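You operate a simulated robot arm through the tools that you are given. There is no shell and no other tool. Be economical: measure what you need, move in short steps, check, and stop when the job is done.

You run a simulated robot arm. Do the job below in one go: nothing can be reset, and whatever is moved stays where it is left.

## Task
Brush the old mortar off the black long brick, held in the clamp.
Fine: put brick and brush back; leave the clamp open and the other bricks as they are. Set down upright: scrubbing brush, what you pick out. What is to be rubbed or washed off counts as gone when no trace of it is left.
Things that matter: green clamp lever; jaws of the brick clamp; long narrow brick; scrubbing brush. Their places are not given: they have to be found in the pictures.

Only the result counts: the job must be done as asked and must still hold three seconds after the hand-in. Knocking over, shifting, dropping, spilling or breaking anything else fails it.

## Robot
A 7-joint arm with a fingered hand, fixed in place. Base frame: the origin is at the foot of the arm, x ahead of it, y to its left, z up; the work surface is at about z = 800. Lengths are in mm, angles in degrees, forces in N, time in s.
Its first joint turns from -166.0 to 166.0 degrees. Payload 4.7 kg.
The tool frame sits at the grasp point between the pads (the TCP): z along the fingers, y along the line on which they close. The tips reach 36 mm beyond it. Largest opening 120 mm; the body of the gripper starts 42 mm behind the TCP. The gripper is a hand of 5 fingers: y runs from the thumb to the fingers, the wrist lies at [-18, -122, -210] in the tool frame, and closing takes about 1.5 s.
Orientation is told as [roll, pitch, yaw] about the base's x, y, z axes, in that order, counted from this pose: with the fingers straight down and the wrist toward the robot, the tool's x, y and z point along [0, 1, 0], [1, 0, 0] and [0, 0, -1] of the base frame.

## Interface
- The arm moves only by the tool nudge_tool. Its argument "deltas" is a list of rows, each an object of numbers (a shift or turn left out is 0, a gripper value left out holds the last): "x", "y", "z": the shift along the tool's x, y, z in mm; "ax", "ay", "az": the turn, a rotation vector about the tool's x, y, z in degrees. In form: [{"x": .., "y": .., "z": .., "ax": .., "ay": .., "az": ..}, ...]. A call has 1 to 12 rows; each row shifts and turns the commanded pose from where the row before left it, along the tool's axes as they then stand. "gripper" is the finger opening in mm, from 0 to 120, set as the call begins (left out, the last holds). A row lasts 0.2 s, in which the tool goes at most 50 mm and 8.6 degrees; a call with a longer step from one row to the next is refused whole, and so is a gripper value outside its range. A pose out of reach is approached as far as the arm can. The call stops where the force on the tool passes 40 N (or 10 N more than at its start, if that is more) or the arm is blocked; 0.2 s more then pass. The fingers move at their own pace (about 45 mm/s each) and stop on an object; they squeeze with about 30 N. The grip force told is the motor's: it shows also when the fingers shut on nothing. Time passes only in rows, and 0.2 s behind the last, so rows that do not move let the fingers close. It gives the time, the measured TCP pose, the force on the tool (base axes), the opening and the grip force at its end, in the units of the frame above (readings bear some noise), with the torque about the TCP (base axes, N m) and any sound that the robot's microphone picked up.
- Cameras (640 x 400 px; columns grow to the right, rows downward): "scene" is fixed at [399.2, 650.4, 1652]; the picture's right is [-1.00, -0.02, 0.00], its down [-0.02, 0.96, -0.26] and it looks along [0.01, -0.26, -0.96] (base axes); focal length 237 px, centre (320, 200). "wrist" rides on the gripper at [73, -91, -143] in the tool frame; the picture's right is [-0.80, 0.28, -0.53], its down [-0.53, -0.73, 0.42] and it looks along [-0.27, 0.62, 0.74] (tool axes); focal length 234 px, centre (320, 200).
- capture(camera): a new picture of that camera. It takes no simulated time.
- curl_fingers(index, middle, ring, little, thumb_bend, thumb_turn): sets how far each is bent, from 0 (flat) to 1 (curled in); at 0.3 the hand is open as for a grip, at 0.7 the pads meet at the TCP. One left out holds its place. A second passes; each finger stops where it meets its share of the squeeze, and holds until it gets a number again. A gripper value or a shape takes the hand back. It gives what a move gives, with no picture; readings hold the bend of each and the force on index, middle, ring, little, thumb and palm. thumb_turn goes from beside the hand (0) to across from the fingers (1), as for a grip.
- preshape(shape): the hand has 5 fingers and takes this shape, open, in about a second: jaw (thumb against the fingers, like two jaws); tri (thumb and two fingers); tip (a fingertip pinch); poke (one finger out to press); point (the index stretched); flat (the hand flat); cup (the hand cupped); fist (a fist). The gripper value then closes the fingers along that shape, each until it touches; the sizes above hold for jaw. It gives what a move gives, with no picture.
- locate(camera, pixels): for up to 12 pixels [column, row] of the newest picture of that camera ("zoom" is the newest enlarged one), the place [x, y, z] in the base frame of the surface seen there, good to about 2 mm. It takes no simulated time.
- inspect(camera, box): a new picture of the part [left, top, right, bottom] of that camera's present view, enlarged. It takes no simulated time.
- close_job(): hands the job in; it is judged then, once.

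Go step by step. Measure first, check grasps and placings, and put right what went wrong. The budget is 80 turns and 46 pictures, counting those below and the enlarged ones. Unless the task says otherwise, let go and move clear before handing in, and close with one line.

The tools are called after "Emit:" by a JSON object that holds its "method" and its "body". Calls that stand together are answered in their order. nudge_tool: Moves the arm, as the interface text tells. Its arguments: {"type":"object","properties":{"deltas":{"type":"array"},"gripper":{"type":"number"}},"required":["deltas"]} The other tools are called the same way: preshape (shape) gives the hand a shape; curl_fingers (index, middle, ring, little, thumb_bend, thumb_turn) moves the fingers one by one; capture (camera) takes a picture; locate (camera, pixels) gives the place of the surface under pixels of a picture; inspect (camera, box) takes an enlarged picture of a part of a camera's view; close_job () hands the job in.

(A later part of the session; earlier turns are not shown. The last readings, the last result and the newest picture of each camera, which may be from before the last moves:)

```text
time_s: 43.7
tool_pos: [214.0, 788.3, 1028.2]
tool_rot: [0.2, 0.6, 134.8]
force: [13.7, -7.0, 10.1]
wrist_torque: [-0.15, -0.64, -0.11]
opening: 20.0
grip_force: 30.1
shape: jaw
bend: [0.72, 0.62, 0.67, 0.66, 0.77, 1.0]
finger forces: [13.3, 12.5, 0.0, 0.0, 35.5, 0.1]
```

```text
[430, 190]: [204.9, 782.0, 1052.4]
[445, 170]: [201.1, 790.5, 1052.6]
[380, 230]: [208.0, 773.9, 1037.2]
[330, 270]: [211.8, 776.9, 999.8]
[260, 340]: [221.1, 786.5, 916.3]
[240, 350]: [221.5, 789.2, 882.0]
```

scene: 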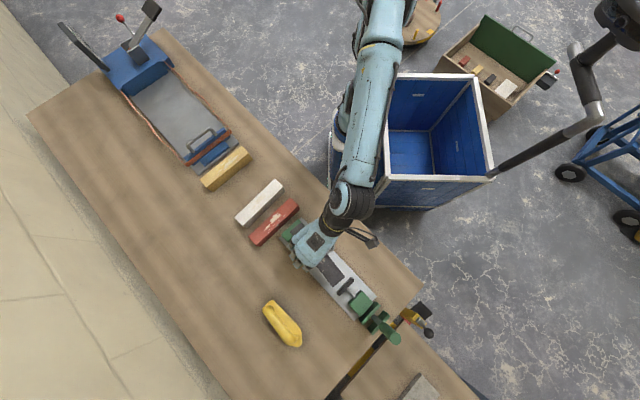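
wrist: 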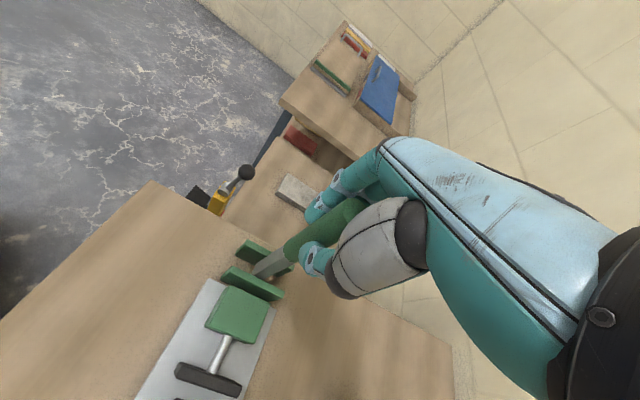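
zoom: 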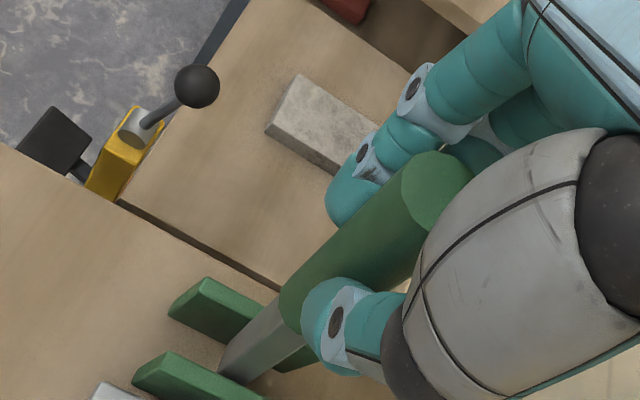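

Confirmed: the handle top moved about 28 mm sideways to (203,787), so it swings about the clamp axis. I'll continue along the arc, tilting the hand with the lever.

Emit:
{"method": "nudge_tool", "body": {"deltas": [{"ay": -3.5}, {"ay": -3.5}, {"x": 16.6, "z": 0.7, "ay": -5}, {"x": 16.6, "z": 0.7, "ay": -5}, {"x": 16.6, "z": 0.7, "ay": -5}, {"x": 16.6, "z": 0.7, "ay": -5}, {}]}}

Emit:
{"method": "capture", "body": {"camera": "scene"}}

```text
time_s: 45.3
tool_pos: [168.6, 743.5, 1008.9]
tool_rot: [-27.0, 0.5, 134.9]
force: [5.1, -9.6, 4.8]
wrist_torque: [-0.33, -0.16, -0.18]
opening: 18.9
grip_force: 30.4
shape: jaw
bend: [0.72, 0.62, 0.67, 0.66, 0.77, 1.0]
finger forces: [16.6, 9.2, 0.0, 0.1, 32.2, 0.0]
```

```text
15 pictures are left
```

scene: 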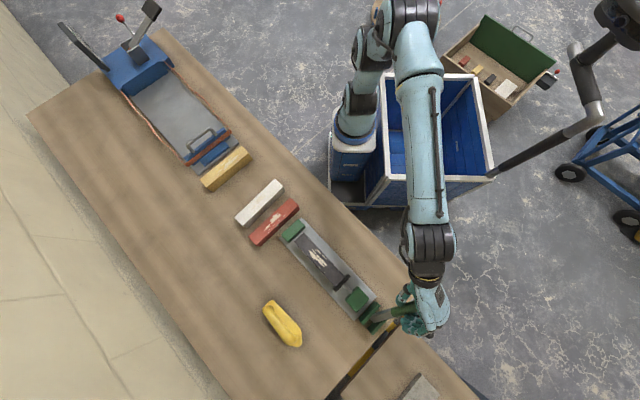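

The forces are low and the pad seems to have advanced to about (341,282). I'll measure that.

Emit:
{"method": "locate", "body": {"camera": "scene", "pixels": [[341, 282], [347, 276], [335, 288], [331, 286], [300, 238], [345, 280]]}}

```text
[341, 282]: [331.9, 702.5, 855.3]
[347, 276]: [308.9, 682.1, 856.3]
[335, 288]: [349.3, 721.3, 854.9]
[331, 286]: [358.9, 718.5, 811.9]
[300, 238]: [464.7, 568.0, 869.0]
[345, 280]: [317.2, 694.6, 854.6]
```

The pad has advanced 17 mm toward the brick, so the direction is right. I'll continue swinging.

Emit:
{"method": "nudge_tool", "body": {"deltas": [{"x": 16.6, "z": 0.7, "ay": -5}, {"x": 16.6, "z": 0.7, "ay": -5}, {"x": 16.6, "z": 0.7, "ay": -5}, {"x": 16.6, "z": 0.7, "ay": -5}, {}]}}

```text
time_s: 46.5
tool_pos: [131.9, 705.0, 968.1]
tool_rot: [-46.7, 0.5, 134.9]
force: [0.5, -7.7, 1.0]
wrist_torque: [-0.15, -0.09, -0.19]
opening: 19.1
grip_force: 30.3
shape: jaw
bend: [0.72, 0.62, 0.67, 0.66, 0.77, 1.0]
finger forces: [17.2, 9.7, 0.0, 0.1, 30.1, 0.1]
```

Emit:
{"method": "nudge_tool", "body": {"deltas": [{"x": 16.6, "z": 0.7, "ay": -5}, {"x": 16.6, "z": 0.7, "ay": -5}, {"x": 16.6, "z": 0.7, "ay": -5}, {}]}}

Emit:
{"method": "inspect", "body": {"camera": "scene", "box": [270, 200, 450, 350]}}

```text
time_s: 47.5
tool_pos: [110.5, 684.1, 928.1]
tool_rot: [-61.7, 0.5, 134.9]
force: [-0.5, -8.2, -1.0]
wrist_torque: [-0.14, -0.01, -0.21]
opening: 19.0
grip_force: 29.8
shape: jaw
bend: [0.72, 0.62, 0.67, 0.66, 0.77, 1.0]
finger forces: [17.9, 9.4, 0.1, 0.0, 29.6, 0.0]
```

```text
2.67 times, centred on (360, 275) of scene
```

zoom: 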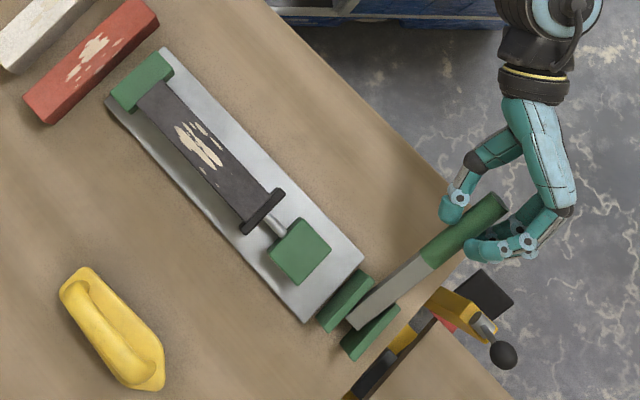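

The pad has pushed the brick up near the fixed jaw. I'll continue in smaller steps until the resistance rises.

Emit:
{"method": "nudge_tool", "body": {"deltas": [{"x": 9.95, "z": 0.3, "ay": -3}, {"x": 9.95, "z": 0.3, "ay": -3}, {"x": 9.95, "z": 0.3, "ay": -3}, {}]}}

Emit:
{"method": "locate", "body": {"camera": "zoom", "pixels": [[135, 105], [165, 85], [150, 97], [262, 212], [250, 205], [272, 200], [165, 75], [130, 108]]}}

```text
time_s: 48.5
tool_pos: [102.3, 677.1, 901.6]
tool_rot: [-70.9, 0.5, 134.9]
force: [-4.4, -7.1, -1.6]
wrist_torque: [-0.17, 0.04, -0.1]
opening: 19.4
grip_force: 29.9
shape: jaw
bend: [0.72, 0.62, 0.67, 0.66, 0.77, 1.0]
finger forces: [19.3, 10.1, 0.0, 0.1, 28.6, 0.0]
```

```text
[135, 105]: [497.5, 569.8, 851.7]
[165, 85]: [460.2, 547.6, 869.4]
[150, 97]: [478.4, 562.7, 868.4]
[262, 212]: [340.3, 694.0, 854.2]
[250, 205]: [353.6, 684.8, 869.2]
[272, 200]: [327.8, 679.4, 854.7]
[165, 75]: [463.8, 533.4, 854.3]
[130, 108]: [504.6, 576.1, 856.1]
```

The remaining gap at the fixed jaw was about 7 mm. I'll continue.

Emit:
{"method": "nudge_tool", "body": {"deltas": [{"x": 9.95, "z": 0.3, "ay": -3}, {"x": 9.95, "z": 0.3, "ay": -3}, {"x": 9.95, "z": 0.3, "ay": -3}, {}]}}

Emit:
{"method": "inspect", "body": {"camera": "scene", "box": [270, 200, 450, 350]}}

Emit:
{"method": "locate", "body": {"camera": "zoom", "pixels": [[165, 82], [148, 95], [140, 105], [262, 208], [255, 200], [272, 198], [135, 100], [160, 90]]}}

```text
time_s: 49.5
tool_pos: [99.3, 671.6, 875.7]
tool_rot: [-80.0, 0.1, 134.8]
force: [10.6, 7.2, 31.8]
wrist_torque: [0.79, -0.14, -0.18]
opening: 16.4
grip_force: 30.0
shape: jaw
bend: [0.74, 0.59, 0.67, 0.66, 0.78, 1.0]
finger forces: [0.0, 9.7, 26.1, 0.1, 0.0, 0.1]
```

```text
2.67 times, centred on (360, 275) of scene
```

zoom: 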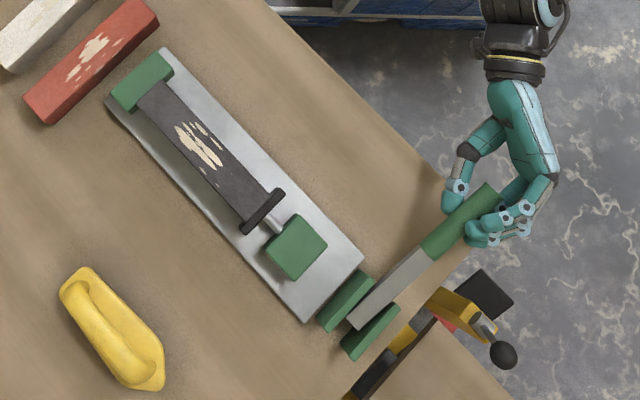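

```text
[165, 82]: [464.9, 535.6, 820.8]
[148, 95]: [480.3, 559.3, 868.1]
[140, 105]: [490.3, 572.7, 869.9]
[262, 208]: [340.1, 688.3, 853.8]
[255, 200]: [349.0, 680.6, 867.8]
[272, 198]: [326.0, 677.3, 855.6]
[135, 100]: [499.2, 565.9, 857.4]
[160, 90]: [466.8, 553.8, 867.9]
```

Resistance has risen to 32 N and the brick abuts the fixed jaw. I'll press a little further to make sure it is locked.

Emit:
{"method": "nudge_tool", "body": {"deltas": [{"x": 4}, {"x": 4}, {}]}}

Emit:
{"method": "inspect", "body": {"camera": "wrist", "box": [160, 120, 400, 320]}}

```text
time_s: 50.3
tool_pos: [97.2, 669.6, 861.2]
tool_rot: [-79.5, 0.8, 134.9]
force: [-8.4, 4.3, -0.3]
wrist_torque: [-0.21, -0.25, 0.24]
opening: 13.9
grip_force: 29.7
shape: jaw
bend: [0.74, 0.72, 0.56, 0.66, 0.8, 1.0]
finger forces: [0.0, 0.0, 5.8, 4.4, 0.0, 0.0]
```

```text
2.00 times, centred on (280, 220) of wrist
```

zoom: 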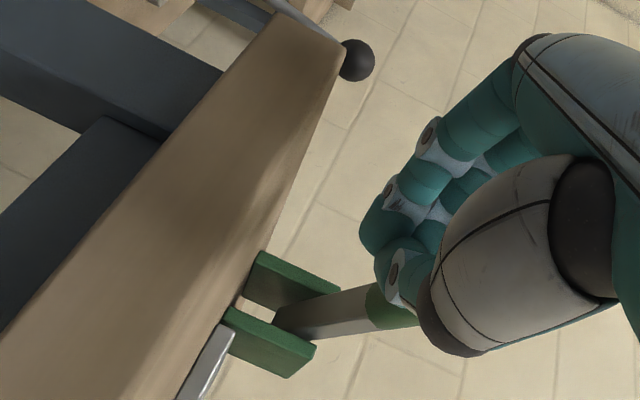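

The hand slid below the handle as the lever reached its stop. I'll back out along the hand axis and check that the clamp holds.

Emit:
{"method": "nudge_tool", "body": {"deltas": [{"z": -25, "x": 3}, {"z": -30, "x": 3}, {"z": -35}, {"z": -35}, {}]}}

Emit:
{"method": "inspect", "body": {"camera": "scene", "box": [270, 200, 450, 350]}}

Emit:
{"method": "locate", "body": {"camera": "zoom", "pixels": [[495, 190], [460, 230], [400, 285], [148, 95], [262, 208], [135, 100], [158, 86], [147, 85]]}}

```text
time_s: 51.5
tool_pos: [9.3, 580.6, 880.4]
tool_rot: [-79.8, 0.6, 134.9]
force: [0.5, 0.4, 0.5]
wrist_torque: [0.02, 0.04, -0.01]
opening: 14.0
grip_force: 30.0
shape: jaw
bend: [0.74, 0.72, 0.71, 0.67, 0.8, 1.0]
finger forces: [0.1, 0.0, 0.1, 0.2, 0.1, 0.0]
```

```text
2.67 times, centred on (360, 275) of scene
```

zoom: 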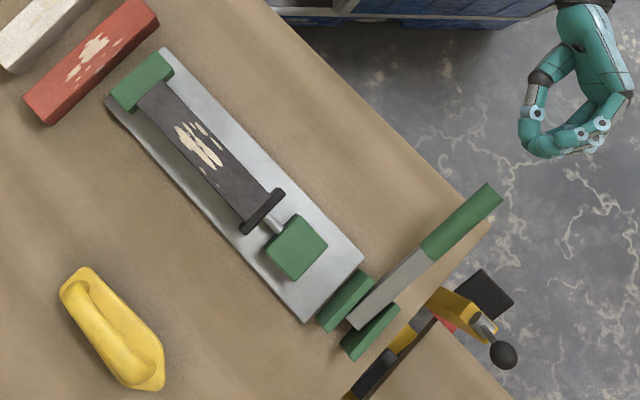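

```text
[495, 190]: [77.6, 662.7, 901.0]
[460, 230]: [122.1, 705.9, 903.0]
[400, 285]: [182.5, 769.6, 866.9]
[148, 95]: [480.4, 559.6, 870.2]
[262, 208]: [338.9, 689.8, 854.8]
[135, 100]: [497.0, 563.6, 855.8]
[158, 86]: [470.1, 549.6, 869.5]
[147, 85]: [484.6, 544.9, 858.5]
```

The clamp stays closed with the lever down and the brick between the jaws. I'll rise and straighten the hand for the brush.

Emit:
{"method": "nudge_tool", "body": {"deltas": [{"x": -40}, {"x": -45}, {"x": -45}, {"x": -45}, {"x": -45}, {}], "gripper": 80}}

Emit:
{"method": "nudge_tool", "body": {"deltas": [{"ay": 8}, {"ay": 8}, {"ay": 8}, {"ay": 8}, {"ay": 8}, {"ay": 8}, {"ay": 8}, {"ay": 8}, {"ay": 8}, {"ay": 7.8}, {}]}}

Emit:
{"method": "nudge_tool", "body": {"deltas": [{"az": 8.2}, {"az": 8.2}, {"az": 8.2}, {"az": 8.2}, {"az": 8.2}, {"az": 8.2}, {"az": 8.2}, {"az": 8.2}, {"az": 8.2}, {"az": 8.2}, {"az": 8.2}, {}]}}

```text
time_s: 52.9
tool_pos: [34.6, 611.5, 1099.3]
tool_rot: [-79.9, 0.5, 134.9]
force: [0.3, 0.5, 0.7]
wrist_torque: [-0.03, 0.01, -0.03]
opening: 79.7
grip_force: 0.1
shape: jaw
bend: [0.27, 0.39, 0.36, 0.36, 0.62, 1.0]
finger forces: [0.1, 0.0, 0.1, 0.1, 0.0, 0.0]
```

```text
time_s: 55.3
tool_pos: [34.8, 612.0, 1096.8]
tool_rot: [0.0, 0.5, 134.9]
force: [0.1, 0.3, -0.3]
wrist_torque: [-0.01, -0.01, 0.01]
opening: 79.9
grip_force: 0.0
shape: jaw
bend: [0.27, 0.39, 0.36, 0.36, 0.62, 1.0]
finger forces: [0.1, 0.0, 0.0, 0.0, 0.1, 0.1]
```

```text
time_s: 57.9
tool_pos: [35.0, 610.9, 1097.2]
tool_rot: [-0.5, 0.1, 44.6]
force: [-0.6, -0.1, 0.6]
wrist_torque: [0.0, -0.03, -0.01]
opening: 79.8
grip_force: 0.0
shape: jaw
bend: [0.27, 0.39, 0.36, 0.36, 0.62, 1.0]
finger forces: [0.1, 0.0, 0.1, 0.1, 0.0, 0.0]
```

I'll measure the brush handle's ridge and sides.

Emit:
{"method": "inspect", "body": {"camera": "scene", "box": [252, 290, 312, 355]}}

Emit:
{"method": "locate", "body": {"camera": "zoom", "pixels": [[240, 120], [265, 155], [295, 200], [325, 240], [355, 285], [315, 190], [278, 212], [250, 185], [310, 255], [205, 120], [415, 330], [330, 170]]}}

```text
6.15 times, centred on (282, 322) of scene
```

zoom: 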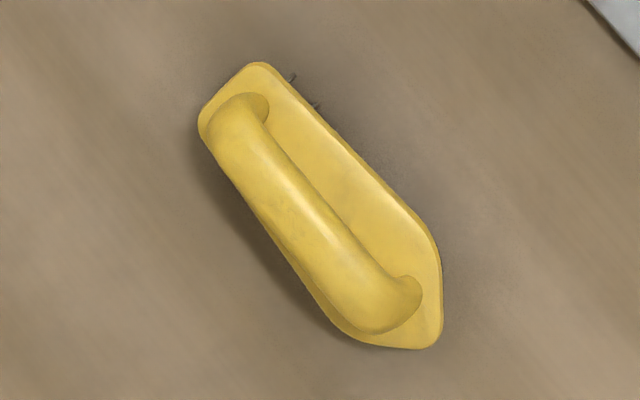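

```text
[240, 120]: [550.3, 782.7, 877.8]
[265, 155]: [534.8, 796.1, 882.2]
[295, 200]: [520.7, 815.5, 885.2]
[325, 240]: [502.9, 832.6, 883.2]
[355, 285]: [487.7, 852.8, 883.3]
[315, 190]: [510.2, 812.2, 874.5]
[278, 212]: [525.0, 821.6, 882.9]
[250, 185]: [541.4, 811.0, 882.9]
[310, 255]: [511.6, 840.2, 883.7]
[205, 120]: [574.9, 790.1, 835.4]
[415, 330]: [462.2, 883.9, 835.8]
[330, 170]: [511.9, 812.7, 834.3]
```

The handle is centred at about (515,823), at yaw 41.8, with its ridge at z 885. I'll move above it.

Emit:
{"method": "nudge_tool", "body": {"deltas": [{"x": -15.5, "y": 40.9}, {"x": -15.5, "y": 40.9}, {"x": -15.5, "y": 40.9}, {"x": -15.5, "y": 40.9}, {"x": -15.5, "y": 40.9}, {"x": -15.5, "y": 40.9}, {"x": -15.5, "y": 40.9}, {"x": -15.5, "y": 40.9}, {"x": -15.5, "y": 40.9}, {"x": -15.5, "y": 40.9}, {"x": -15.5, "y": 40.9}, {"x": -15.2, "y": 41}]}}

Emit:
{"method": "nudge_tool", "body": {"deltas": [{"az": 2.8, "ay": 0.5}, {"z": 40}, {"z": 40}, {"z": 40}, {"z": 40}, {}]}}

Emit:
{"method": "capture", "body": {"camera": "wrist"}}

```text
time_s: 60.5
tool_pos: [515.0, 826.0, 1100.8]
tool_rot: [-0.6, -0.1, 44.7]
force: [0.1, -0.1, 0.5]
wrist_torque: [0.0, -0.04, 0.01]
opening: 80.0
grip_force: 0.1
shape: jaw
bend: [0.27, 0.39, 0.36, 0.36, 0.62, 1.0]
finger forces: [0.1, 0.0, 0.0, 0.1, 0.0, 0.0]
```

```text
time_s: 61.9
tool_pos: [515.3, 826.1, 938.9]
tool_rot: [0.0, 0.0, 41.8]
force: [0.2, -0.6, -0.3]
wrist_torque: [0.0, -0.02, 0.01]
opening: 80.1
grip_force: 0.2
shape: jaw
bend: [0.27, 0.39, 0.36, 0.36, 0.62, 1.0]
finger forces: [0.0, 0.0, 0.0, 0.1, 0.1, 0.0]
```

```text
9 pictures are left
```

wrist: 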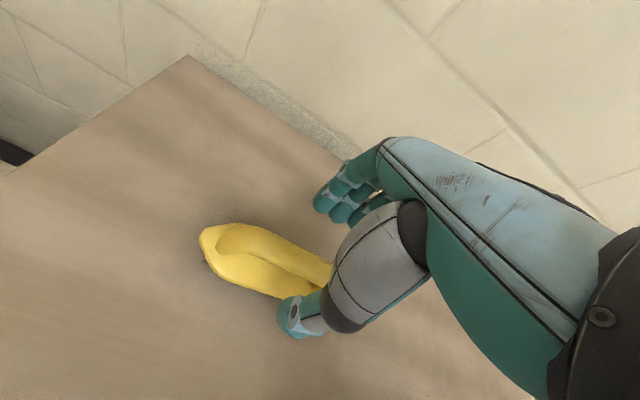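

The handle lies between thumb and fingers. I'll go down to z≈878 and close.

Emit:
{"method": "nudge_tool", "body": {"deltas": [{"z": 25, "y": -2}, {"z": 20}, {"z": 10}, {"z": 5}, {}]}}

Emit:
{"method": "nudge_tool", "body": {"deltas": [{}, {}, {}, {}, {}, {}, {}, {}], "gripper": 8}}

```text
time_s: 63.1
tool_pos: [513.4, 824.1, 878.7]
tool_rot: [0.0, 0.0, 41.9]
force: [-0.6, 0.5, -0.1]
wrist_torque: [-0.01, 0.0, 0.0]
opening: 79.8
grip_force: 0.1
shape: jaw
bend: [0.27, 0.39, 0.36, 0.36, 0.62, 1.0]
finger forces: [0.0, 0.0, 0.0, 0.0, 0.0, 0.1]
```

```text
time_s: 64.9
tool_pos: [514.0, 822.9, 878.8]
tool_rot: [0.0, -0.1, 41.9]
force: [-0.5, -1.2, 0.4]
wrist_torque: [0.0, -0.01, 0.05]
opening: 8.6
grip_force: 0.0
shape: jaw
bend: [0.71, 0.66, 0.65, 0.63, 0.72, 1.0]
finger forces: [0.1, 0.1, 0.0, 0.6, 0.7, 0.1]
```

The fingers closed to 8.6 mm without meeting the handle. I'll look.

Emit:
{"method": "inspect", "body": {"camera": "wrist", "box": [160, 120, 440, 380]}}

```text
1.54 times, centred on (300, 250) of wrist
```

zoom: 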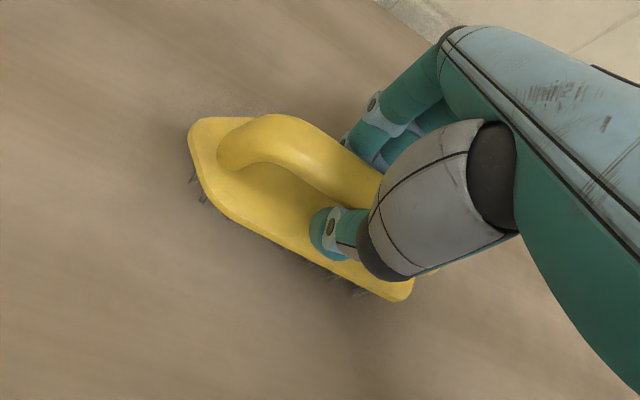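

The handle really is between thumb and fingers, with light contact. I'll command a full close to build grip force.

Emit:
{"method": "nudge_tool", "body": {"deltas": [{}, {}, {}, {}, {}], "gripper": 0}}

```text
time_s: 66.1
tool_pos: [513.8, 823.5, 879.6]
tool_rot: [-0.1, 0.0, 41.9]
force: [0.0, 0.1, -0.2]
wrist_torque: [0.05, 0.0, 0.02]
opening: 10.4
grip_force: 30.2
shape: jaw
bend: [0.73, 0.7, 0.7, 0.66, 0.79, 1.0]
finger forces: [9.9, 1.5, 1.1, 1.5, 19.0, 0.0]
```

It grips, but high on the handle (chord 10 mm). I'll open slightly, lower 6 mm and close again.

Emit:
{"method": "nudge_tool", "body": {"deltas": [{}, {}, {}, {}, {"z": 3}, {"z": 3.5}, {}], "gripper": 60}}

Emit:
{"method": "nudge_tool", "body": {"deltas": [{}, {}, {}, {}, {}, {}, {}, {}, {}], "gripper": 0}}

```text
time_s: 67.7
tool_pos: [513.2, 822.5, 872.9]
tool_rot: [0.1, 0.0, 41.9]
force: [-0.4, 0.2, -0.2]
wrist_torque: [-0.05, -0.02, -0.01]
opening: 59.8
grip_force: 0.2
shape: jaw
bend: [0.74, 0.45, 0.42, 0.41, 0.71, 1.0]
finger forces: [0.1, 0.0, 0.0, 0.0, 0.0, 0.0]
```

```text
time_s: 69.7
tool_pos: [513.4, 823.5, 872.7]
tool_rot: [0.0, 0.0, 41.9]
force: [-0.9, -0.6, -0.3]
wrist_torque: [0.01, -0.05, -0.01]
opening: 12.3
grip_force: 29.8
shape: jaw
bend: [0.71, 0.72, 0.7, 0.63, 0.8, 1.0]
finger forces: [7.9, 0.0, 0.1, 1.5, 9.3, 0.0]
```

The contact forces are uneven. I'll do a gentle 25 mm test lift and look.

Emit:
{"method": "nudge_tool", "body": {"deltas": [{"z": -8}, {"z": -8}, {"z": -9}, {}, {}]}}

Emit:
{"method": "inspect", "body": {"camera": "wrist", "box": [160, 120, 440, 380]}}

Emit:
{"method": "locate", "body": {"camera": "zoom", "pixels": [[205, 125], [200, 160], [400, 285], [300, 230], [250, 140], [330, 160], [230, 200]]}}

```text
time_s: 70.9
tool_pos: [512.8, 824.1, 897.0]
tool_rot: [0.1, 0.0, 41.9]
force: [-0.3, 0.4, -1.6]
wrist_torque: [-0.02, -0.03, 0.03]
opening: 11.9
grip_force: 29.5
shape: jaw
bend: [0.71, 0.72, 0.7, 0.63, 0.8, 1.0]
finger forces: [8.4, 0.1, 0.0, 1.9, 9.3, 0.1]
```

```text
1.54 times, centred on (300, 250) of wrist
```

zoom: 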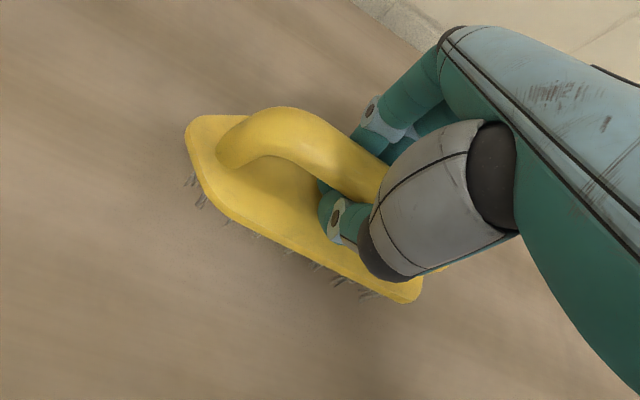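

```text
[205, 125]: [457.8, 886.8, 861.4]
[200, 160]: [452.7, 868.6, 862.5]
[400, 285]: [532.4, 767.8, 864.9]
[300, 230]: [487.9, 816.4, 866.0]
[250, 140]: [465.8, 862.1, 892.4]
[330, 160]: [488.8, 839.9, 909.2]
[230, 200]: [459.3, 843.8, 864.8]
```

The brush hangs level and secure (base at z≈863). I'll carry it over the brick at about (410,620), align it, and come down to just above.

Emit:
{"method": "nudge_tool", "body": {"deltas": [{"z": -40}, {"z": -50}, {"x": -13.75, "y": -35.5}, {"x": -13.75, "y": -35.5}, {"x": -13.75, "y": -35.5}, {"x": -13.75, "y": -35.5}, {"x": -13.75, "y": -35.5}, {"x": -13.75, "y": -35.5}, {"az": -3.1}, {"z": 20}, {"z": 15}, {}]}}

Emit:
{"method": "nudge_tool", "body": {"deltas": [{"z": 4}, {"z": 3}, {"z": 2}, {"z": 2}, {"z": 2}, {}]}}

```text
time_s: 73.5
tool_pos: [410.0, 619.6, 952.6]
tool_rot: [0.0, 0.1, 45.0]
force: [-0.1, -0.5, -0.7]
wrist_torque: [-0.03, -0.01, 0.0]
opening: 12.0
grip_force: 30.1
shape: jaw
bend: [0.71, 0.72, 0.7, 0.63, 0.8, 1.0]
finger forces: [8.4, 0.0, 0.0, 1.8, 9.2, 0.1]
```

```text
time_s: 74.9
tool_pos: [409.4, 619.9, 941.5]
tool_rot: [0.1, -0.3, 45.0]
force: [-0.9, -1.3, 9.5]
wrist_torque: [0.28, -0.01, -0.02]
opening: 12.1
grip_force: 30.3
shape: jaw
bend: [0.71, 0.72, 0.7, 0.63, 0.8, 1.0]
finger forces: [26.9, 0.0, 0.1, 1.6, 11.5, 0.0]
```

The bristles press the brick with about 10 N. I'll scrub back and forth along it.

Emit:
{"method": "nudge_tool", "body": {"deltas": [{"x": 15}, {"x": 20}, {"x": -20}, {"x": -25}, {"x": -25}, {"x": 20}, {"x": 25}, {"x": 25}, {"x": -20}, {"x": -25}, {"x": -25}, {"x": 35}]}}

Emit:
{"method": "nudge_tool", "body": {"deltas": [{"x": 15, "y": 4}, {"x": 20}, {"x": -20}, {"x": -25}, {"x": -25}, {"x": 20, "y": -8}, {"x": 25}, {"x": 25}, {"x": -20}, {"x": -25}, {"x": -25}, {"x": 35, "y": 4}]}}

```text
time_s: 77.5
tool_pos: [411.4, 618.8, 941.2]
tool_rot: [0.0, 0.0, 44.9]
force: [1.4, -1.2, 10.5]
wrist_torque: [0.31, 0.03, -0.03]
opening: 12.2
grip_force: 30.4
shape: jaw
bend: [0.71, 0.72, 0.7, 0.65, 0.79, 1.0]
finger forces: [35.1, 0.1, 0.1, 2.2, 12.2, 0.0]
```

```text
time_s: 80.1
tool_pos: [411.4, 619.5, 940.7]
tool_rot: [0.0, 0.0, 45.0]
force: [0.9, -0.9, 3.8]
wrist_torque: [0.14, 0.08, -0.03]
opening: 12.0
grip_force: 30.0
shape: jaw
bend: [0.71, 0.72, 0.7, 0.65, 0.8, 1.0]
finger forces: [33.5, 0.0, 0.0, 2.4, 10.7, 0.0]
```

Force has dropped to 4 N. I'll lower 2 mm, scrub two more sets, then lift and look.

Emit:
{"method": "nudge_tool", "body": {"deltas": [{"z": 2}, {"x": 30}, {"x": -30}, {"x": -35}, {"x": 30}, {"x": 35}, {"x": -30}, {"x": -35}, {"x": 30}, {"x": 35}, {"x": -30}, {}]}}

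Emit:
{"method": "nudge_tool", "body": {"deltas": [{"x": 30, "y": 5}, {"x": -30}, {"x": -35}, {"x": 30}, {"x": 35, "y": -10}, {"x": -30}, {"x": -35}, {"x": 30}, {"x": 35}, {"x": -30, "y": 5}, {}]}}

Emit:
{"method": "nudge_tool", "body": {"deltas": [{"z": -20}, {"z": -40}, {"x": 0, "y": 40}, {"y": 40}, {"y": 40}, {"y": 40}, {}]}}

Emit:
{"method": "inspect", "body": {"camera": "scene", "box": [260, 210, 380, 310]}}

```text
time_s: 82.7
tool_pos: [409.3, 619.5, 939.2]
tool_rot: [0.1, 0.0, 45.0]
force: [-6.5, 5.3, 21.2]
wrist_torque: [0.46, 0.21, 0.05]
opening: 12.3
grip_force: 30.2
shape: jaw
bend: [0.72, 0.72, 0.7, 0.66, 0.8, 1.0]
finger forces: [45.1, 0.0, 0.0, 3.0, 11.9, 0.1]
```

```text
time_s: 85.1
tool_pos: [409.4, 618.9, 939.4]
tool_rot: [0.1, -0.1, 45.1]
force: [-8.6, 3.9, 22.5]
wrist_torque: [0.4, 0.3, 0.06]
opening: 12.8
grip_force: 30.0
shape: jaw
bend: [0.72, 0.72, 0.7, 0.67, 0.79, 1.0]
finger forces: [46.5, 0.0, 0.0, 3.3, 12.6, 0.1]
```

```text
time_s: 86.7
tool_pos: [523.6, 733.5, 995.7]
tool_rot: [0.0, 0.0, 45.0]
force: [0.1, -0.4, -2.0]
wrist_torque: [0.02, -0.02, 0.02]
opening: 12.2
grip_force: 30.3
shape: jaw
bend: [0.71, 0.72, 0.7, 0.66, 0.8, 1.0]
finger forces: [11.0, 0.0, 0.0, 2.4, 10.8, 0.0]
```

```text
4.00 times, centred on (320, 260) of scene
```

zoom: 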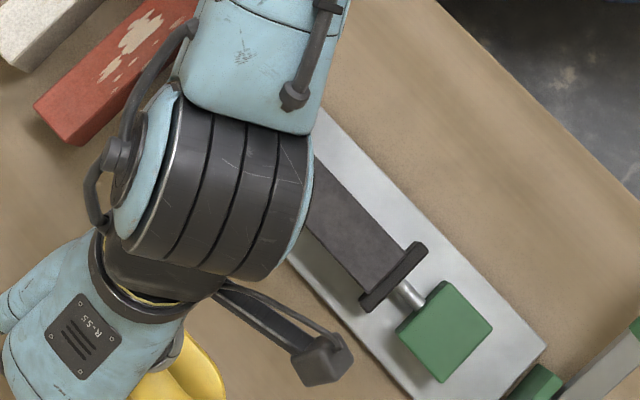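

The arm hides the brick. I'll move toward the lever end, where the wrist camera sees the whole brick top.

Emit:
{"method": "nudge_tool", "body": {"deltas": [{"y": -40, "z": -25}, {"y": -40, "z": -25}, {"y": -40, "z": -25}, {"x": 40, "z": -20}, {"x": 40, "z": -20}, {"x": 40}, {"x": 40}, {"x": 40}, {"x": 40}, {}]}}

Emit:
{"method": "inspect", "body": {"camera": "wrist", "box": [240, 260, 440, 400]}}

```text
time_s: 88.9
tool_pos: [268.7, 817.6, 1112.4]
tool_rot: [0.0, 0.0, 45.0]
force: [0.3, -0.3, -1.1]
wrist_torque: [0.0, -0.03, 0.02]
opening: 12.5
grip_force: 30.4
shape: jaw
bend: [0.71, 0.72, 0.7, 0.67, 0.8, 1.0]
finger forces: [10.5, 0.1, 0.0, 2.3, 10.4, 0.1]
```

```text
2.86 times, centred on (340, 330) of wrist
```

zoom: 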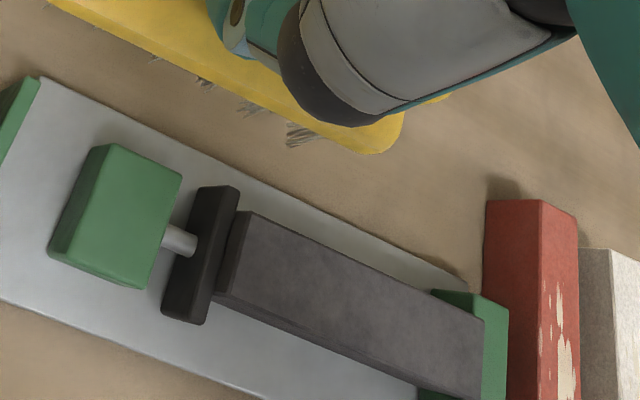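

The brick top is completely clean. I'll record the brick's corners, then return the brush to its spot at (513.4,823.5), yaw 41.9.

Emit:
{"method": "locate", "body": {"camera": "zoom", "pixels": [[246, 214], [230, 290], [482, 318], [440, 300], [400, 370], [330, 250], [290, 320], [468, 390], [330, 300], [200, 250]]}}

Emit:
{"method": "nudge_tool", "body": {"deltas": [{"x": -42, "y": 13.5}, {"x": -42, "y": 27}, {"x": -42, "y": 41.5}, {"x": -42, "y": 42}, {"y": 44}, {"az": 3.1}, {}]}}

```text
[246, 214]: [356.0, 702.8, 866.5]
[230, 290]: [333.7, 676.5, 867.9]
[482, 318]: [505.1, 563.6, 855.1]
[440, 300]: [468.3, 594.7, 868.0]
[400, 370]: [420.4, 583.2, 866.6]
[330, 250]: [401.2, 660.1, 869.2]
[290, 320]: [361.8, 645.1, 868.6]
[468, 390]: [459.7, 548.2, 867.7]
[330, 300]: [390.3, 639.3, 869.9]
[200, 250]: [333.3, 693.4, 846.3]
```

```text
refused: row 3 steps farther than a row can; nothing moved
```

That was too large a step, so I'll split it more finely.

Emit:
{"method": "nudge_tool", "body": {"deltas": [{"x": -28.15, "y": 29.5}, {"x": -28.15, "y": 29.5}, {"x": -28.15, "y": 29.5}, {"x": -28.15, "y": 29.5}, {"x": -28.15, "y": 29.6}, {"x": -28.15, "y": 29.6}, {"az": 3.1}, {"z": 45}, {"z": 45}, {"z": 45}, {"z": 45}, {}]}}

Emit:
{"method": "nudge_tool", "body": {"deltas": [{"z": 30}, {"z": 15}, {"z": 6}, {"z": 3}, {"z": 2}, {"z": 1.5}, {}]}}

```text
time_s: 91.5
tool_pos: [512.9, 823.1, 933.1]
tool_rot: [0.0, 0.1, 41.9]
force: [-0.1, -0.6, -1.2]
wrist_torque: [0.0, -0.03, -0.02]
opening: 12.2
grip_force: 30.1
shape: jaw
bend: [0.71, 0.72, 0.7, 0.67, 0.8, 1.0]
finger forces: [10.3, 0.1, 0.0, 2.1, 10.1, 0.1]
```

```text
time_s: 93.1
tool_pos: [513.0, 823.7, 874.8]
tool_rot: [0.0, 0.0, 41.9]
force: [-0.4, 0.1, -1.6]
wrist_torque: [-0.02, 0.02, 0.01]
opening: 12.4
grip_force: 29.7
shape: jaw
bend: [0.71, 0.72, 0.7, 0.67, 0.8, 1.0]
finger forces: [10.2, 0.1, 0.0, 2.3, 10.0, 0.0]
```

Emit:
{"method": "nudge_tool", "body": {"deltas": [{"z": 1.5}, {"z": 1}, {"z": 1}, {}]}}

```text
time_s: 94.1
tool_pos: [513.4, 824.6, 872.0]
tool_rot: [0.0, 0.0, 41.8]
force: [-0.1, -0.1, -1.7]
wrist_torque: [0.0, -0.01, 0.0]
opening: 12.4
grip_force: 30.2
shape: jaw
bend: [0.71, 0.72, 0.7, 0.67, 0.8, 1.0]
finger forces: [10.2, 0.1, 0.0, 2.1, 10.1, 0.0]
```

There is no contact yet because the brush slid up in the grip by a few mm. I'll keep lowering in small steps.

Emit:
{"method": "nudge_tool", "body": {"deltas": [{"z": 1}, {"z": 1}, {"z": 1}, {}]}}

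```text
time_s: 95.1
tool_pos: [514.9, 823.1, 869.8]
tool_rot: [0.1, -0.1, 41.7]
force: [3.3, -0.6, 6.8]
wrist_torque: [0.26, 0.22, -0.08]
opening: 12.4
grip_force: 30.5
shape: jaw
bend: [0.71, 0.72, 0.7, 0.67, 0.8, 1.0]
finger forces: [38.5, 0.0, 0.0, 2.2, 10.0, 0.1]
```

Contact at 6.8 N. I'll release and rise clear.

Emit:
{"method": "nudge_tool", "body": {"deltas": [{}, {}, {}, {}, {}, {}, {}], "gripper": 80}}

Emit:
{"method": "nudge_tool", "body": {"deltas": [{"z": -10}, {"z": -20}, {"z": -35}, {"z": -45}, {"z": -45}, {"z": -45}, {"z": -30}, {}]}}

Emit:
{"method": "capture", "body": {"camera": "wrist"}}

```text
time_s: 96.7
tool_pos: [513.4, 823.3, 868.8]
tool_rot: [0.0, 0.0, 41.9]
force: [0.0, 0.8, -0.5]
wrist_torque: [0.0, 0.02, 0.02]
opening: 79.9
grip_force: 0.0
shape: jaw
bend: [0.27, 0.39, 0.36, 0.36, 0.62, 1.0]
finger forces: [0.0, 0.0, 0.0, 0.0, 0.0, 0.1]
```

```text
time_s: 98.5
tool_pos: [511.9, 823.3, 1100.3]
tool_rot: [0.0, 0.0, 42.0]
force: [0.1, -0.3, -0.3]
wrist_torque: [0.01, 0.01, -0.02]
opening: 79.8
grip_force: 0.1
shape: jaw
bend: [0.27, 0.39, 0.36, 0.36, 0.62, 1.0]
finger forces: [0.1, 0.0, 0.0, 0.0, 0.1, 0.1]
```

```text
4 pictures are left
```

wrist: 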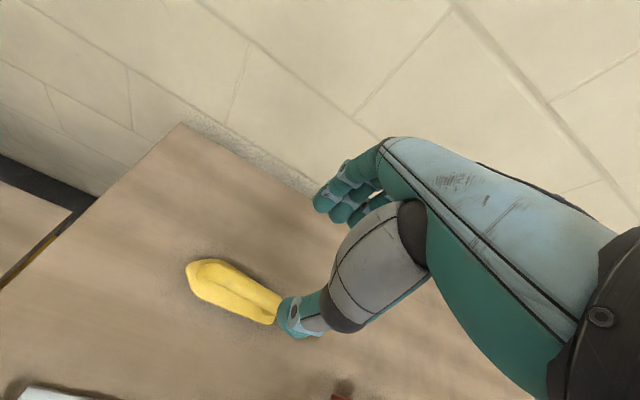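

The brush is back upright where it was. Now I'll reopen the clamp by retracing the path to the lever, starting with the traverse and turn.

Emit:
{"method": "nudge_tool", "body": {"deltas": [{"az": -2.8}, {"x": 17, "y": -44.6}, {"x": 17, "y": -44.6}, {"x": 17, "y": -44.6}, {"x": 17, "y": -44.6}, {"x": 17, "y": -44.6}, {"x": 17, "y": -44.6}, {"x": 17, "y": -44.6}, {"x": 17, "y": -44.6}, {"x": 17, "y": -44.6}, {"x": 17, "y": -44.6}, {"x": 15, "y": -44.6}]}}

Emit:
{"method": "nudge_tool", "body": {"deltas": [{"az": -8.2}, {"az": -8.2}, {"az": -8.2}, {"az": -8.2}, {"az": -8.2}, {"az": -8.2}, {"az": -8.2}, {"az": -8.2}, {"az": -8.2}, {"az": -8.2}, {"az": -8.2}, {}]}}

Emit:
{"method": "nudge_tool", "body": {"deltas": [{"ay": -8.2}, {"ay": -8.2}, {"ay": -8.2}, {"ay": -8.2}, {"ay": -8.2}, {"ay": -8.2}, {"ay": -8.2}, {"ay": -8.2}, {"ay": -7.4}, {}]}}

```text
time_s: 101.1
tool_pos: [35.9, 609.7, 1098.5]
tool_rot: [0.0, 0.1, 44.6]
force: [0.4, 0.2, -0.2]
wrist_torque: [-0.03, 0.04, 0.01]
opening: 79.8
grip_force: 0.0
shape: jaw
bend: [0.27, 0.39, 0.36, 0.36, 0.62, 1.0]
finger forces: [0.1, 0.0, 0.0, 0.0, 0.1, 0.0]
```

```text
time_s: 103.7
tool_pos: [34.6, 610.4, 1097.9]
tool_rot: [0.0, 0.1, 134.9]
force: [0.0, 0.1, -0.4]
wrist_torque: [0.04, 0.05, -0.02]
opening: 79.8
grip_force: 0.0
shape: jaw
bend: [0.27, 0.39, 0.36, 0.36, 0.62, 1.0]
finger forces: [0.1, 0.0, 0.0, 0.0, 0.0, 0.0]
```

```text
time_s: 105.9
tool_pos: [32.9, 609.6, 1098.9]
tool_rot: [-73.1, -0.1, 134.8]
force: [-0.3, -0.3, -0.7]
wrist_torque: [0.01, -0.04, -0.02]
opening: 80.1
grip_force: 0.0
shape: jaw
bend: [0.27, 0.39, 0.36, 0.36, 0.62, 1.0]
finger forces: [0.1, 0.1, 0.0, 0.1, 0.0, 0.2]
```

I'll lower to handle height behind the lever.

Emit:
{"method": "nudge_tool", "body": {"deltas": [{"x": 42, "z": 7.5}, {"x": 42, "z": 7.5}, {"x": 42, "z": 7.5}, {"x": 41.5, "z": 7.5}, {}]}}

Emit:
{"method": "capture", "body": {"camera": "wrist"}}

```text
time_s: 107.1
tool_pos: [19.4, 595.4, 928.3]
tool_rot: [-73.0, 0.0, 134.8]
force: [0.0, 0.5, 0.8]
wrist_torque: [-0.04, 0.01, -0.04]
opening: 79.8
grip_force: 0.1
shape: jaw
bend: [0.27, 0.39, 0.36, 0.36, 0.62, 1.0]
finger forces: [0.1, 0.1, 0.0, 0.0, 0.0, 0.0]
```

```text
3 pictures are left
```

wrist: 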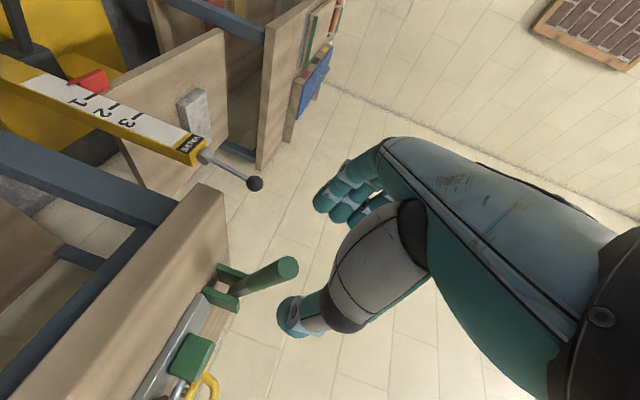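

Emit:
{"method": "locate", "body": {"camera": "wrist", "pixels": [[289, 267], [270, 273], [255, 280], [283, 262], [293, 273], [285, 280], [240, 285], [262, 268]]}}

```text
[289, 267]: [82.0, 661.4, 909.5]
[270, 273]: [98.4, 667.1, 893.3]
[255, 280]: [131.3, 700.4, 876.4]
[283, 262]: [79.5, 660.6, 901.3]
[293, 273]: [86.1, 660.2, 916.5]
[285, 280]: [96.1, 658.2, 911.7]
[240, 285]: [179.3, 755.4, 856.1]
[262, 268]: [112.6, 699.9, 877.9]
```

The handle's end face is centred at (82,661,909), so the lever is at about 70°. I'll advance around the handle and close.

Emit:
{"method": "nudge_tool", "body": {"deltas": [{"x": -6.6, "y": 2.7}, {"z": 40}, {"z": 40}, {"z": 30}, {"z": 12.6}, {}]}}

Emit:
{"method": "nudge_tool", "body": {"deltas": [{}, {}, {}, {}, {}, {}, {}, {}, {}], "gripper": 0}}

```text
time_s: 108.5
tool_pos: [102.6, 682.0, 900.9]
tool_rot: [-73.0, 0.0, 134.9]
force: [-0.2, 0.0, 0.4]
wrist_torque: [0.0, -0.01, -0.02]
opening: 79.8
grip_force: 0.1
shape: jaw
bend: [0.27, 0.39, 0.36, 0.36, 0.62, 1.0]
finger forces: [0.0, 0.0, 0.1, 0.0, 0.1, 0.1]
```

```text
time_s: 110.5
tool_pos: [102.3, 682.2, 900.1]
tool_rot: [-72.9, 0.0, 134.8]
force: [5.5, -3.1, -0.3]
wrist_torque: [-0.01, -0.04, -0.13]
opening: 17.0
grip_force: 29.7
shape: jaw
bend: [0.73, 0.66, 0.69, 0.68, 0.74, 1.0]
finger forces: [14.2, 5.9, 0.0, 0.0, 27.2, 0.1]
```

Gripped the same way as before. I'll swing the lever back up along the arc.

Emit:
{"method": "nudge_tool", "body": {"deltas": [{"x": -9.7, "z": 0.25, "ay": 3}, {"x": -9.7, "z": 0.25, "ay": 3}, {"x": -9.7, "z": 0.25, "ay": 3}, {"x": -9.7, "z": 0.25, "ay": 3}, {"x": -9.7, "z": 0.25, "ay": 3}, {}]}}

```text
time_s: 111.9
tool_pos: [117.4, 696.6, 942.6]
tool_rot: [-58.0, 0.0, 134.7]
force: [11.1, 8.2, -7.8]
wrist_torque: [0.03, 0.01, -0.01]
opening: 16.0
grip_force: 30.4
shape: jaw
bend: [0.73, 0.67, 0.69, 0.68, 0.74, 1.0]
finger forces: [16.6, 7.8, 0.1, 0.1, 23.9, 0.0]
```

The lever follows with low forces. I'll continue.

Emit:
{"method": "nudge_tool", "body": {"deltas": [{"x": -16.2, "z": 1.5, "ay": 5}, {"x": -16.2, "z": 1.5, "ay": 5}, {"x": -16.2, "z": 1.5, "ay": 5}, {"x": -16.2, "z": 1.2, "ay": 5}, {}]}}

Emit:
{"method": "nudge_tool", "body": {"deltas": [{"x": -16.2, "z": 1, "ay": 5}, {"x": -16.2, "z": 1, "ay": 5}, {"x": -16.2, "z": 1, "ay": 5}, {"x": -16.2, "z": 1, "ay": 5}, {}]}}

```text
time_s: 113.1
tool_pos: [149.9, 728.0, 988.7]
tool_rot: [-38.0, -0.1, 134.9]
force: [6.9, -4.9, -4.7]
wrist_torque: [-0.17, -0.1, -0.1]
opening: 16.2
grip_force: 29.5
shape: jaw
bend: [0.73, 0.67, 0.69, 0.68, 0.74, 1.0]
finger forces: [15.5, 6.9, 0.0, 0.1, 28.5, 0.1]
```

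```text
time_s: 114.3
tool_pos: [189.7, 768.1, 1019.2]
tool_rot: [-17.9, 0.1, 134.8]
force: [5.8, -2.5, -13.6]
wrist_torque: [-0.11, -0.04, -0.03]
opening: 16.2
grip_force: 30.3
shape: jaw
bend: [0.73, 0.67, 0.69, 0.68, 0.74, 1.0]
finger forces: [15.9, 7.0, 0.0, 0.0, 25.8, 0.0]
```

Nearly upright. I'll finish the swing to the open stop.

Emit:
{"method": "nudge_tool", "body": {"deltas": [{"x": -16.2, "z": 1.5, "ay": 6}, {"x": -16.2, "z": 1.5, "ay": 6}, {"x": -16.2, "z": 1, "ay": 6}, {}, {"x": -2}, {"x": -2}, {}]}}

```text
time_s: 115.9
tool_pos: [227.6, 805.4, 1026.5]
tool_rot: [0.0, 0.0, 134.9]
force: [6.6, -0.4, -8.3]
wrist_torque: [0.08, -0.15, -0.03]
opening: 16.1
grip_force: 30.1
shape: jaw
bend: [0.73, 0.67, 0.69, 0.68, 0.74, 1.0]
finger forces: [15.4, 10.2, 0.1, 0.0, 25.8, 0.0]
```

Back at the original upright spot. I'll push slightly against the stop, then relax, release and rise.

Emit:
{"method": "nudge_tool", "body": {"deltas": [{"x": -3}, {"x": -3}, {}, {"x": 4}, {}]}}

Emit:
{"method": "nudge_tool", "body": {"deltas": [{}, {}, {}, {}, {}, {}, {}, {}, {"z": -30}, {"z": -40}, {"z": -40}, {}], "gripper": 95}}

Emit:
{"method": "nudge_tool", "body": {"deltas": [{"az": 8.2}, {"az": 8.2}, {"az": 8.2}, {"az": 8.2}, {"az": 8.2}, {"az": 8.2}, {"az": 8.2}, {"az": 8.2}, {"az": 8.2}, {"az": 8.2}, {"az": 8}, {}]}}

Emit:
{"method": "capture", "body": {"camera": "wrist"}}

```text
time_s: 117.1
tool_pos: [229.0, 807.8, 1026.8]
tool_rot: [0.0, 0.0, 134.8]
force: [5.3, -3.1, -7.9]
wrist_torque: [-0.01, -0.17, 0.02]
opening: 15.7
grip_force: 30.1
shape: jaw
bend: [0.73, 0.71, 0.69, 0.68, 0.74, 1.0]
finger forces: [16.0, 11.2, 0.1, 0.0, 26.3, 0.0]
```

```text
time_s: 119.7
tool_pos: [228.3, 808.9, 1135.9]
tool_rot: [0.0, 0.0, 134.9]
force: [-0.7, -0.6, 0.3]
wrist_torque: [0.0, 0.03, 0.0]
opening: 94.9
grip_force: 0.1
shape: jaw
bend: [0.26, 0.35, 0.33, 0.33, 0.53, 0.99]
finger forces: [0.0, 0.1, 0.0, 0.1, 0.1, 0.1]
```

```text
time_s: 122.3
tool_pos: [228.3, 807.3, 1135.9]
tool_rot: [0.0, 0.0, 44.9]
force: [-0.5, -1.0, -0.2]
wrist_torque: [0.0, -0.01, 0.02]
opening: 94.9
grip_force: 0.1
shape: jaw
bend: [0.26, 0.35, 0.33, 0.33, 0.53, 0.99]
finger forces: [0.0, 0.1, 0.0, 0.0, 0.0, 0.0]
```

```text
2 pictures are left
```

wrist: 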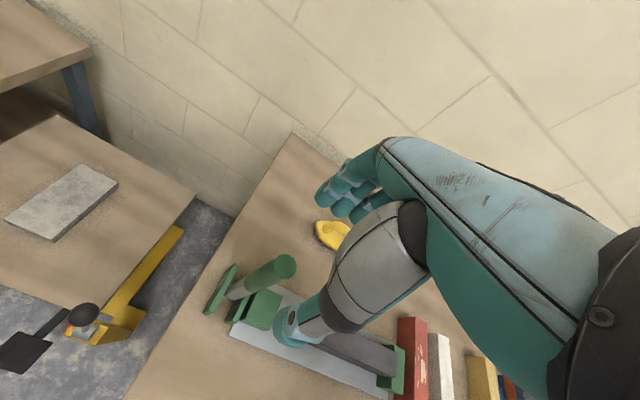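

Emit:
{"method": "locate", "body": {"camera": "wrist", "pixels": [[284, 266], [288, 260], [230, 292], [396, 350], [383, 373], [390, 350], [360, 350], [340, 338], [372, 335], [400, 352], [370, 368], [388, 362]]}}

```text
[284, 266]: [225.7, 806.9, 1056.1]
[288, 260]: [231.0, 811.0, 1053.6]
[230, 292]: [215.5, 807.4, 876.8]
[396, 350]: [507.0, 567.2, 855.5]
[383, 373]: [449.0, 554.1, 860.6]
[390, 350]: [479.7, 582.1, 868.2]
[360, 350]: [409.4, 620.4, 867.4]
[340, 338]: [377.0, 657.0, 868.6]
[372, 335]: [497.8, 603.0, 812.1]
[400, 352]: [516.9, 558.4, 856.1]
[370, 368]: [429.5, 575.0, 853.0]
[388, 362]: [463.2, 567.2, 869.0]
```

The lever is upright at its original spot, and the brick is free at centre (411.6,622.4), yaw 135. I'll go above it at yaw 50, which was the natural relation in the first grasp.

Emit:
{"method": "nudge_tool", "body": {"deltas": [{"x": -43.4}, {"x": -43.4}, {"x": -43.4}, {"x": -43.4}, {"x": -43.4}, {"x": -43.4, "y": -1}, {"az": -5}, {"z": 45}, {"z": 45}, {"z": 45}, {"z": 45}, {}], "gripper": 70}}

Emit:
{"method": "nudge_tool", "body": {"deltas": [{"z": 30}, {"z": 30}, {"z": 20}, {"z": 14}, {"z": 4}, {}]}}

```text
time_s: 124.9
tool_pos: [411.5, 620.9, 957.1]
tool_rot: [0.0, 0.0, 49.9]
force: [0.8, -0.6, -0.2]
wrist_torque: [0.03, 0.0, 0.0]
opening: 70.6
grip_force: 0.2
shape: jaw
bend: [0.74, 0.42, 0.39, 0.41, 0.66, 1.0]
finger forces: [0.0, 0.0, 0.0, 0.0, 0.0, 0.0]
```

```text
time_s: 126.3
tool_pos: [411.3, 622.8, 857.5]
tool_rot: [0.0, 0.0, 49.8]
force: [1.1, 0.9, 0.1]
wrist_torque: [0.01, -0.01, -0.01]
opening: 70.3
grip_force: 0.1
shape: jaw
bend: [0.74, 0.42, 0.39, 0.41, 0.66, 1.0]
finger forces: [0.0, 0.0, 0.0, 0.0, 0.0, 0.0]
```

No contact on the way down. I'll close and lift.

Emit:
{"method": "nudge_tool", "body": {"deltas": [{}, {}, {}, {}, {}, {}, {}, {}], "gripper": 25}}

Emit:
{"method": "nudge_tool", "body": {"deltas": [{"z": -5}, {"z": -15}, {"z": -30}, {"z": -30}, {"z": -30}, {}]}}

Emit:
{"method": "capture", "body": {"camera": "wrist"}}

```text
time_s: 128.1
tool_pos: [411.9, 622.4, 857.4]
tool_rot: [0.0, 0.0, 49.8]
force: [-0.2, -0.3, -0.1]
wrist_torque: [0.0, 0.03, 0.1]
opening: 38.8
grip_force: 29.5
shape: jaw
bend: [0.74, 0.52, 0.51, 0.51, 0.74, 1.0]
finger forces: [14.4, 7.6, 3.4, 0.3, 26.7, 0.1]
```

```text
time_s: 129.5
tool_pos: [411.2, 622.7, 968.2]
tool_rot: [0.1, -0.1, 49.8]
force: [-0.5, 0.4, -8.7]
wrist_torque: [-0.01, 0.01, 0.02]
opening: 38.4
grip_force: 30.4
shape: jaw
bend: [0.74, 0.52, 0.52, 0.51, 0.74, 1.0]
finger forces: [15.6, 7.3, 3.5, 0.0, 26.3, 0.1]
```

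```text
1 pictures are left
```

wrist: 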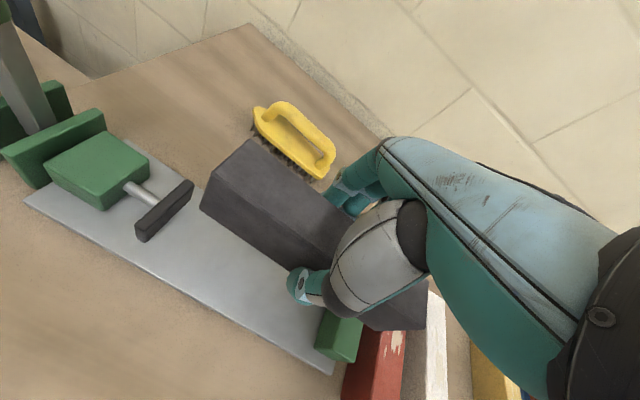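

The brick is clean and lifted, and the clamp's pad is retracted. I'll measure the brick's attitude in the hand.

Emit:
{"method": "locate", "body": {"camera": "wrist", "pixels": [[248, 142], [209, 180], [204, 206], [290, 167], [320, 186], [250, 210], [290, 238], [426, 290], [420, 326], [390, 318], [205, 188], [270, 154]]}}

Emit:
{"method": "locate", "body": {"camera": "wrist", "pixels": [[244, 142], [252, 144], [310, 178], [330, 192], [225, 191], [270, 223], [300, 243], [412, 322], [422, 300], [400, 300], [318, 254], [230, 165]]}}

```text
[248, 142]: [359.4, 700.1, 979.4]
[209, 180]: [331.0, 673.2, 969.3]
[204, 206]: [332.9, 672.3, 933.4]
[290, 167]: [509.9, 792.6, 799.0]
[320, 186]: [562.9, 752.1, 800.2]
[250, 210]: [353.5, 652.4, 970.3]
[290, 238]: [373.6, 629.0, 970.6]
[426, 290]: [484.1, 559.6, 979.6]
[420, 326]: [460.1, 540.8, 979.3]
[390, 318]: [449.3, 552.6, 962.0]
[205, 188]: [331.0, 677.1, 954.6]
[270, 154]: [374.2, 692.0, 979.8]
```

```text
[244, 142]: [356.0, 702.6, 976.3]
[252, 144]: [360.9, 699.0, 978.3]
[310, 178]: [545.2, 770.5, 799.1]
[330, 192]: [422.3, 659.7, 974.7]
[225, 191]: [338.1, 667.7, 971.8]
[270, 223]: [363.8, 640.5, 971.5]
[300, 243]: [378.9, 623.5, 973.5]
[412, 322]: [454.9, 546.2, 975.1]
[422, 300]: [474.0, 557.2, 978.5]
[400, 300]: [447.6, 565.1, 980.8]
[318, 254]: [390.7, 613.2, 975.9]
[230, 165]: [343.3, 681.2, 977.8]
```

The brick sits level at hand yaw +84.4° and is centred on the TCP. I'll rotate by -85.2° and carry it back to (675,386).

Emit:
{"method": "nudge_tool", "body": {"deltas": [{"az": 7.745}, {"az": 7.745}, {"az": 7.745}, {"az": 7.745}, {"az": 7.745}, {"az": 7.745}, {"az": 7.745}, {"az": 7.745}, {"az": 7.745}, {"az": 7.745}, {"az": 7.745}, {}]}}

Emit:
{"method": "nudge_tool", "body": {"deltas": [{"y": 20, "x": -2}, {"y": 37, "x": -4.5}, {"y": 37, "x": -4.5}, {"y": 37, "x": -4.5}, {"y": 37, "x": -4.5}, {"y": 37, "x": -4.5}, {"y": 37, "x": -4.5}, {"y": 37, "x": -4.5}, {"y": 37, "x": -4.5}, {"y": 26.3, "x": -2.2}, {"y": 10}, {}]}}

```text
time_s: 132.1
tool_pos: [411.7, 622.1, 967.9]
tool_rot: [0.0, 0.0, -35.5]
force: [0.0, 0.3, -9.5]
wrist_torque: [0.01, 0.01, 0.0]
opening: 38.7
grip_force: 30.1
shape: jaw
bend: [0.74, 0.52, 0.52, 0.51, 0.74, 1.0]
finger forces: [15.6, 7.1, 3.5, 0.1, 26.3, 0.0]
```

```text
time_s: 134.7
tool_pos: [675.3, 384.2, 968.5]
tool_rot: [0.1, 0.0, -35.3]
force: [-0.9, 0.2, -8.2]
wrist_torque: [0.02, 0.0, 0.0]
opening: 38.2
grip_force: 30.0
shape: jaw
bend: [0.74, 0.52, 0.52, 0.51, 0.74, 1.0]
finger forces: [15.7, 7.3, 3.4, 0.1, 26.6, 0.0]
```

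On target. I'll lower to the table (contact expected near z 847).

Emit:
{"method": "nudge_tool", "body": {"deltas": [{"x": 1.2}, {"z": 25}, {"z": 35}, {"z": 30}, {"z": 16}, {"z": 8}, {"z": 3}, {"z": 2}, {"z": 1}, {}]}}

```text
time_s: 136.9
tool_pos: [676.0, 385.8, 848.2]
tool_rot: [0.0, 0.0, -35.4]
force: [0.0, -0.6, -8.2]
wrist_torque: [0.06, 0.06, 0.02]
opening: 38.5
grip_force: 30.7
shape: jaw
bend: [0.74, 0.52, 0.52, 0.51, 0.74, 1.0]
finger forces: [15.8, 7.4, 3.5, 0.1, 26.6, 0.0]
```

Emit:
{"method": "nudge_tool", "body": {"deltas": [{"z": 1}, {"z": 0.7}, {}]}}

```text
time_s: 137.7
tool_pos: [676.5, 385.6, 847.0]
tool_rot: [0.1, 0.0, -35.3]
force: [0.3, -0.3, -7.6]
wrist_torque: [0.03, 0.02, 0.0]
opening: 38.4
grip_force: 29.8
shape: jaw
bend: [0.74, 0.52, 0.52, 0.51, 0.74, 1.0]
finger forces: [15.8, 7.4, 3.6, 0.1, 26.6, 0.0]
5 turns are left
```

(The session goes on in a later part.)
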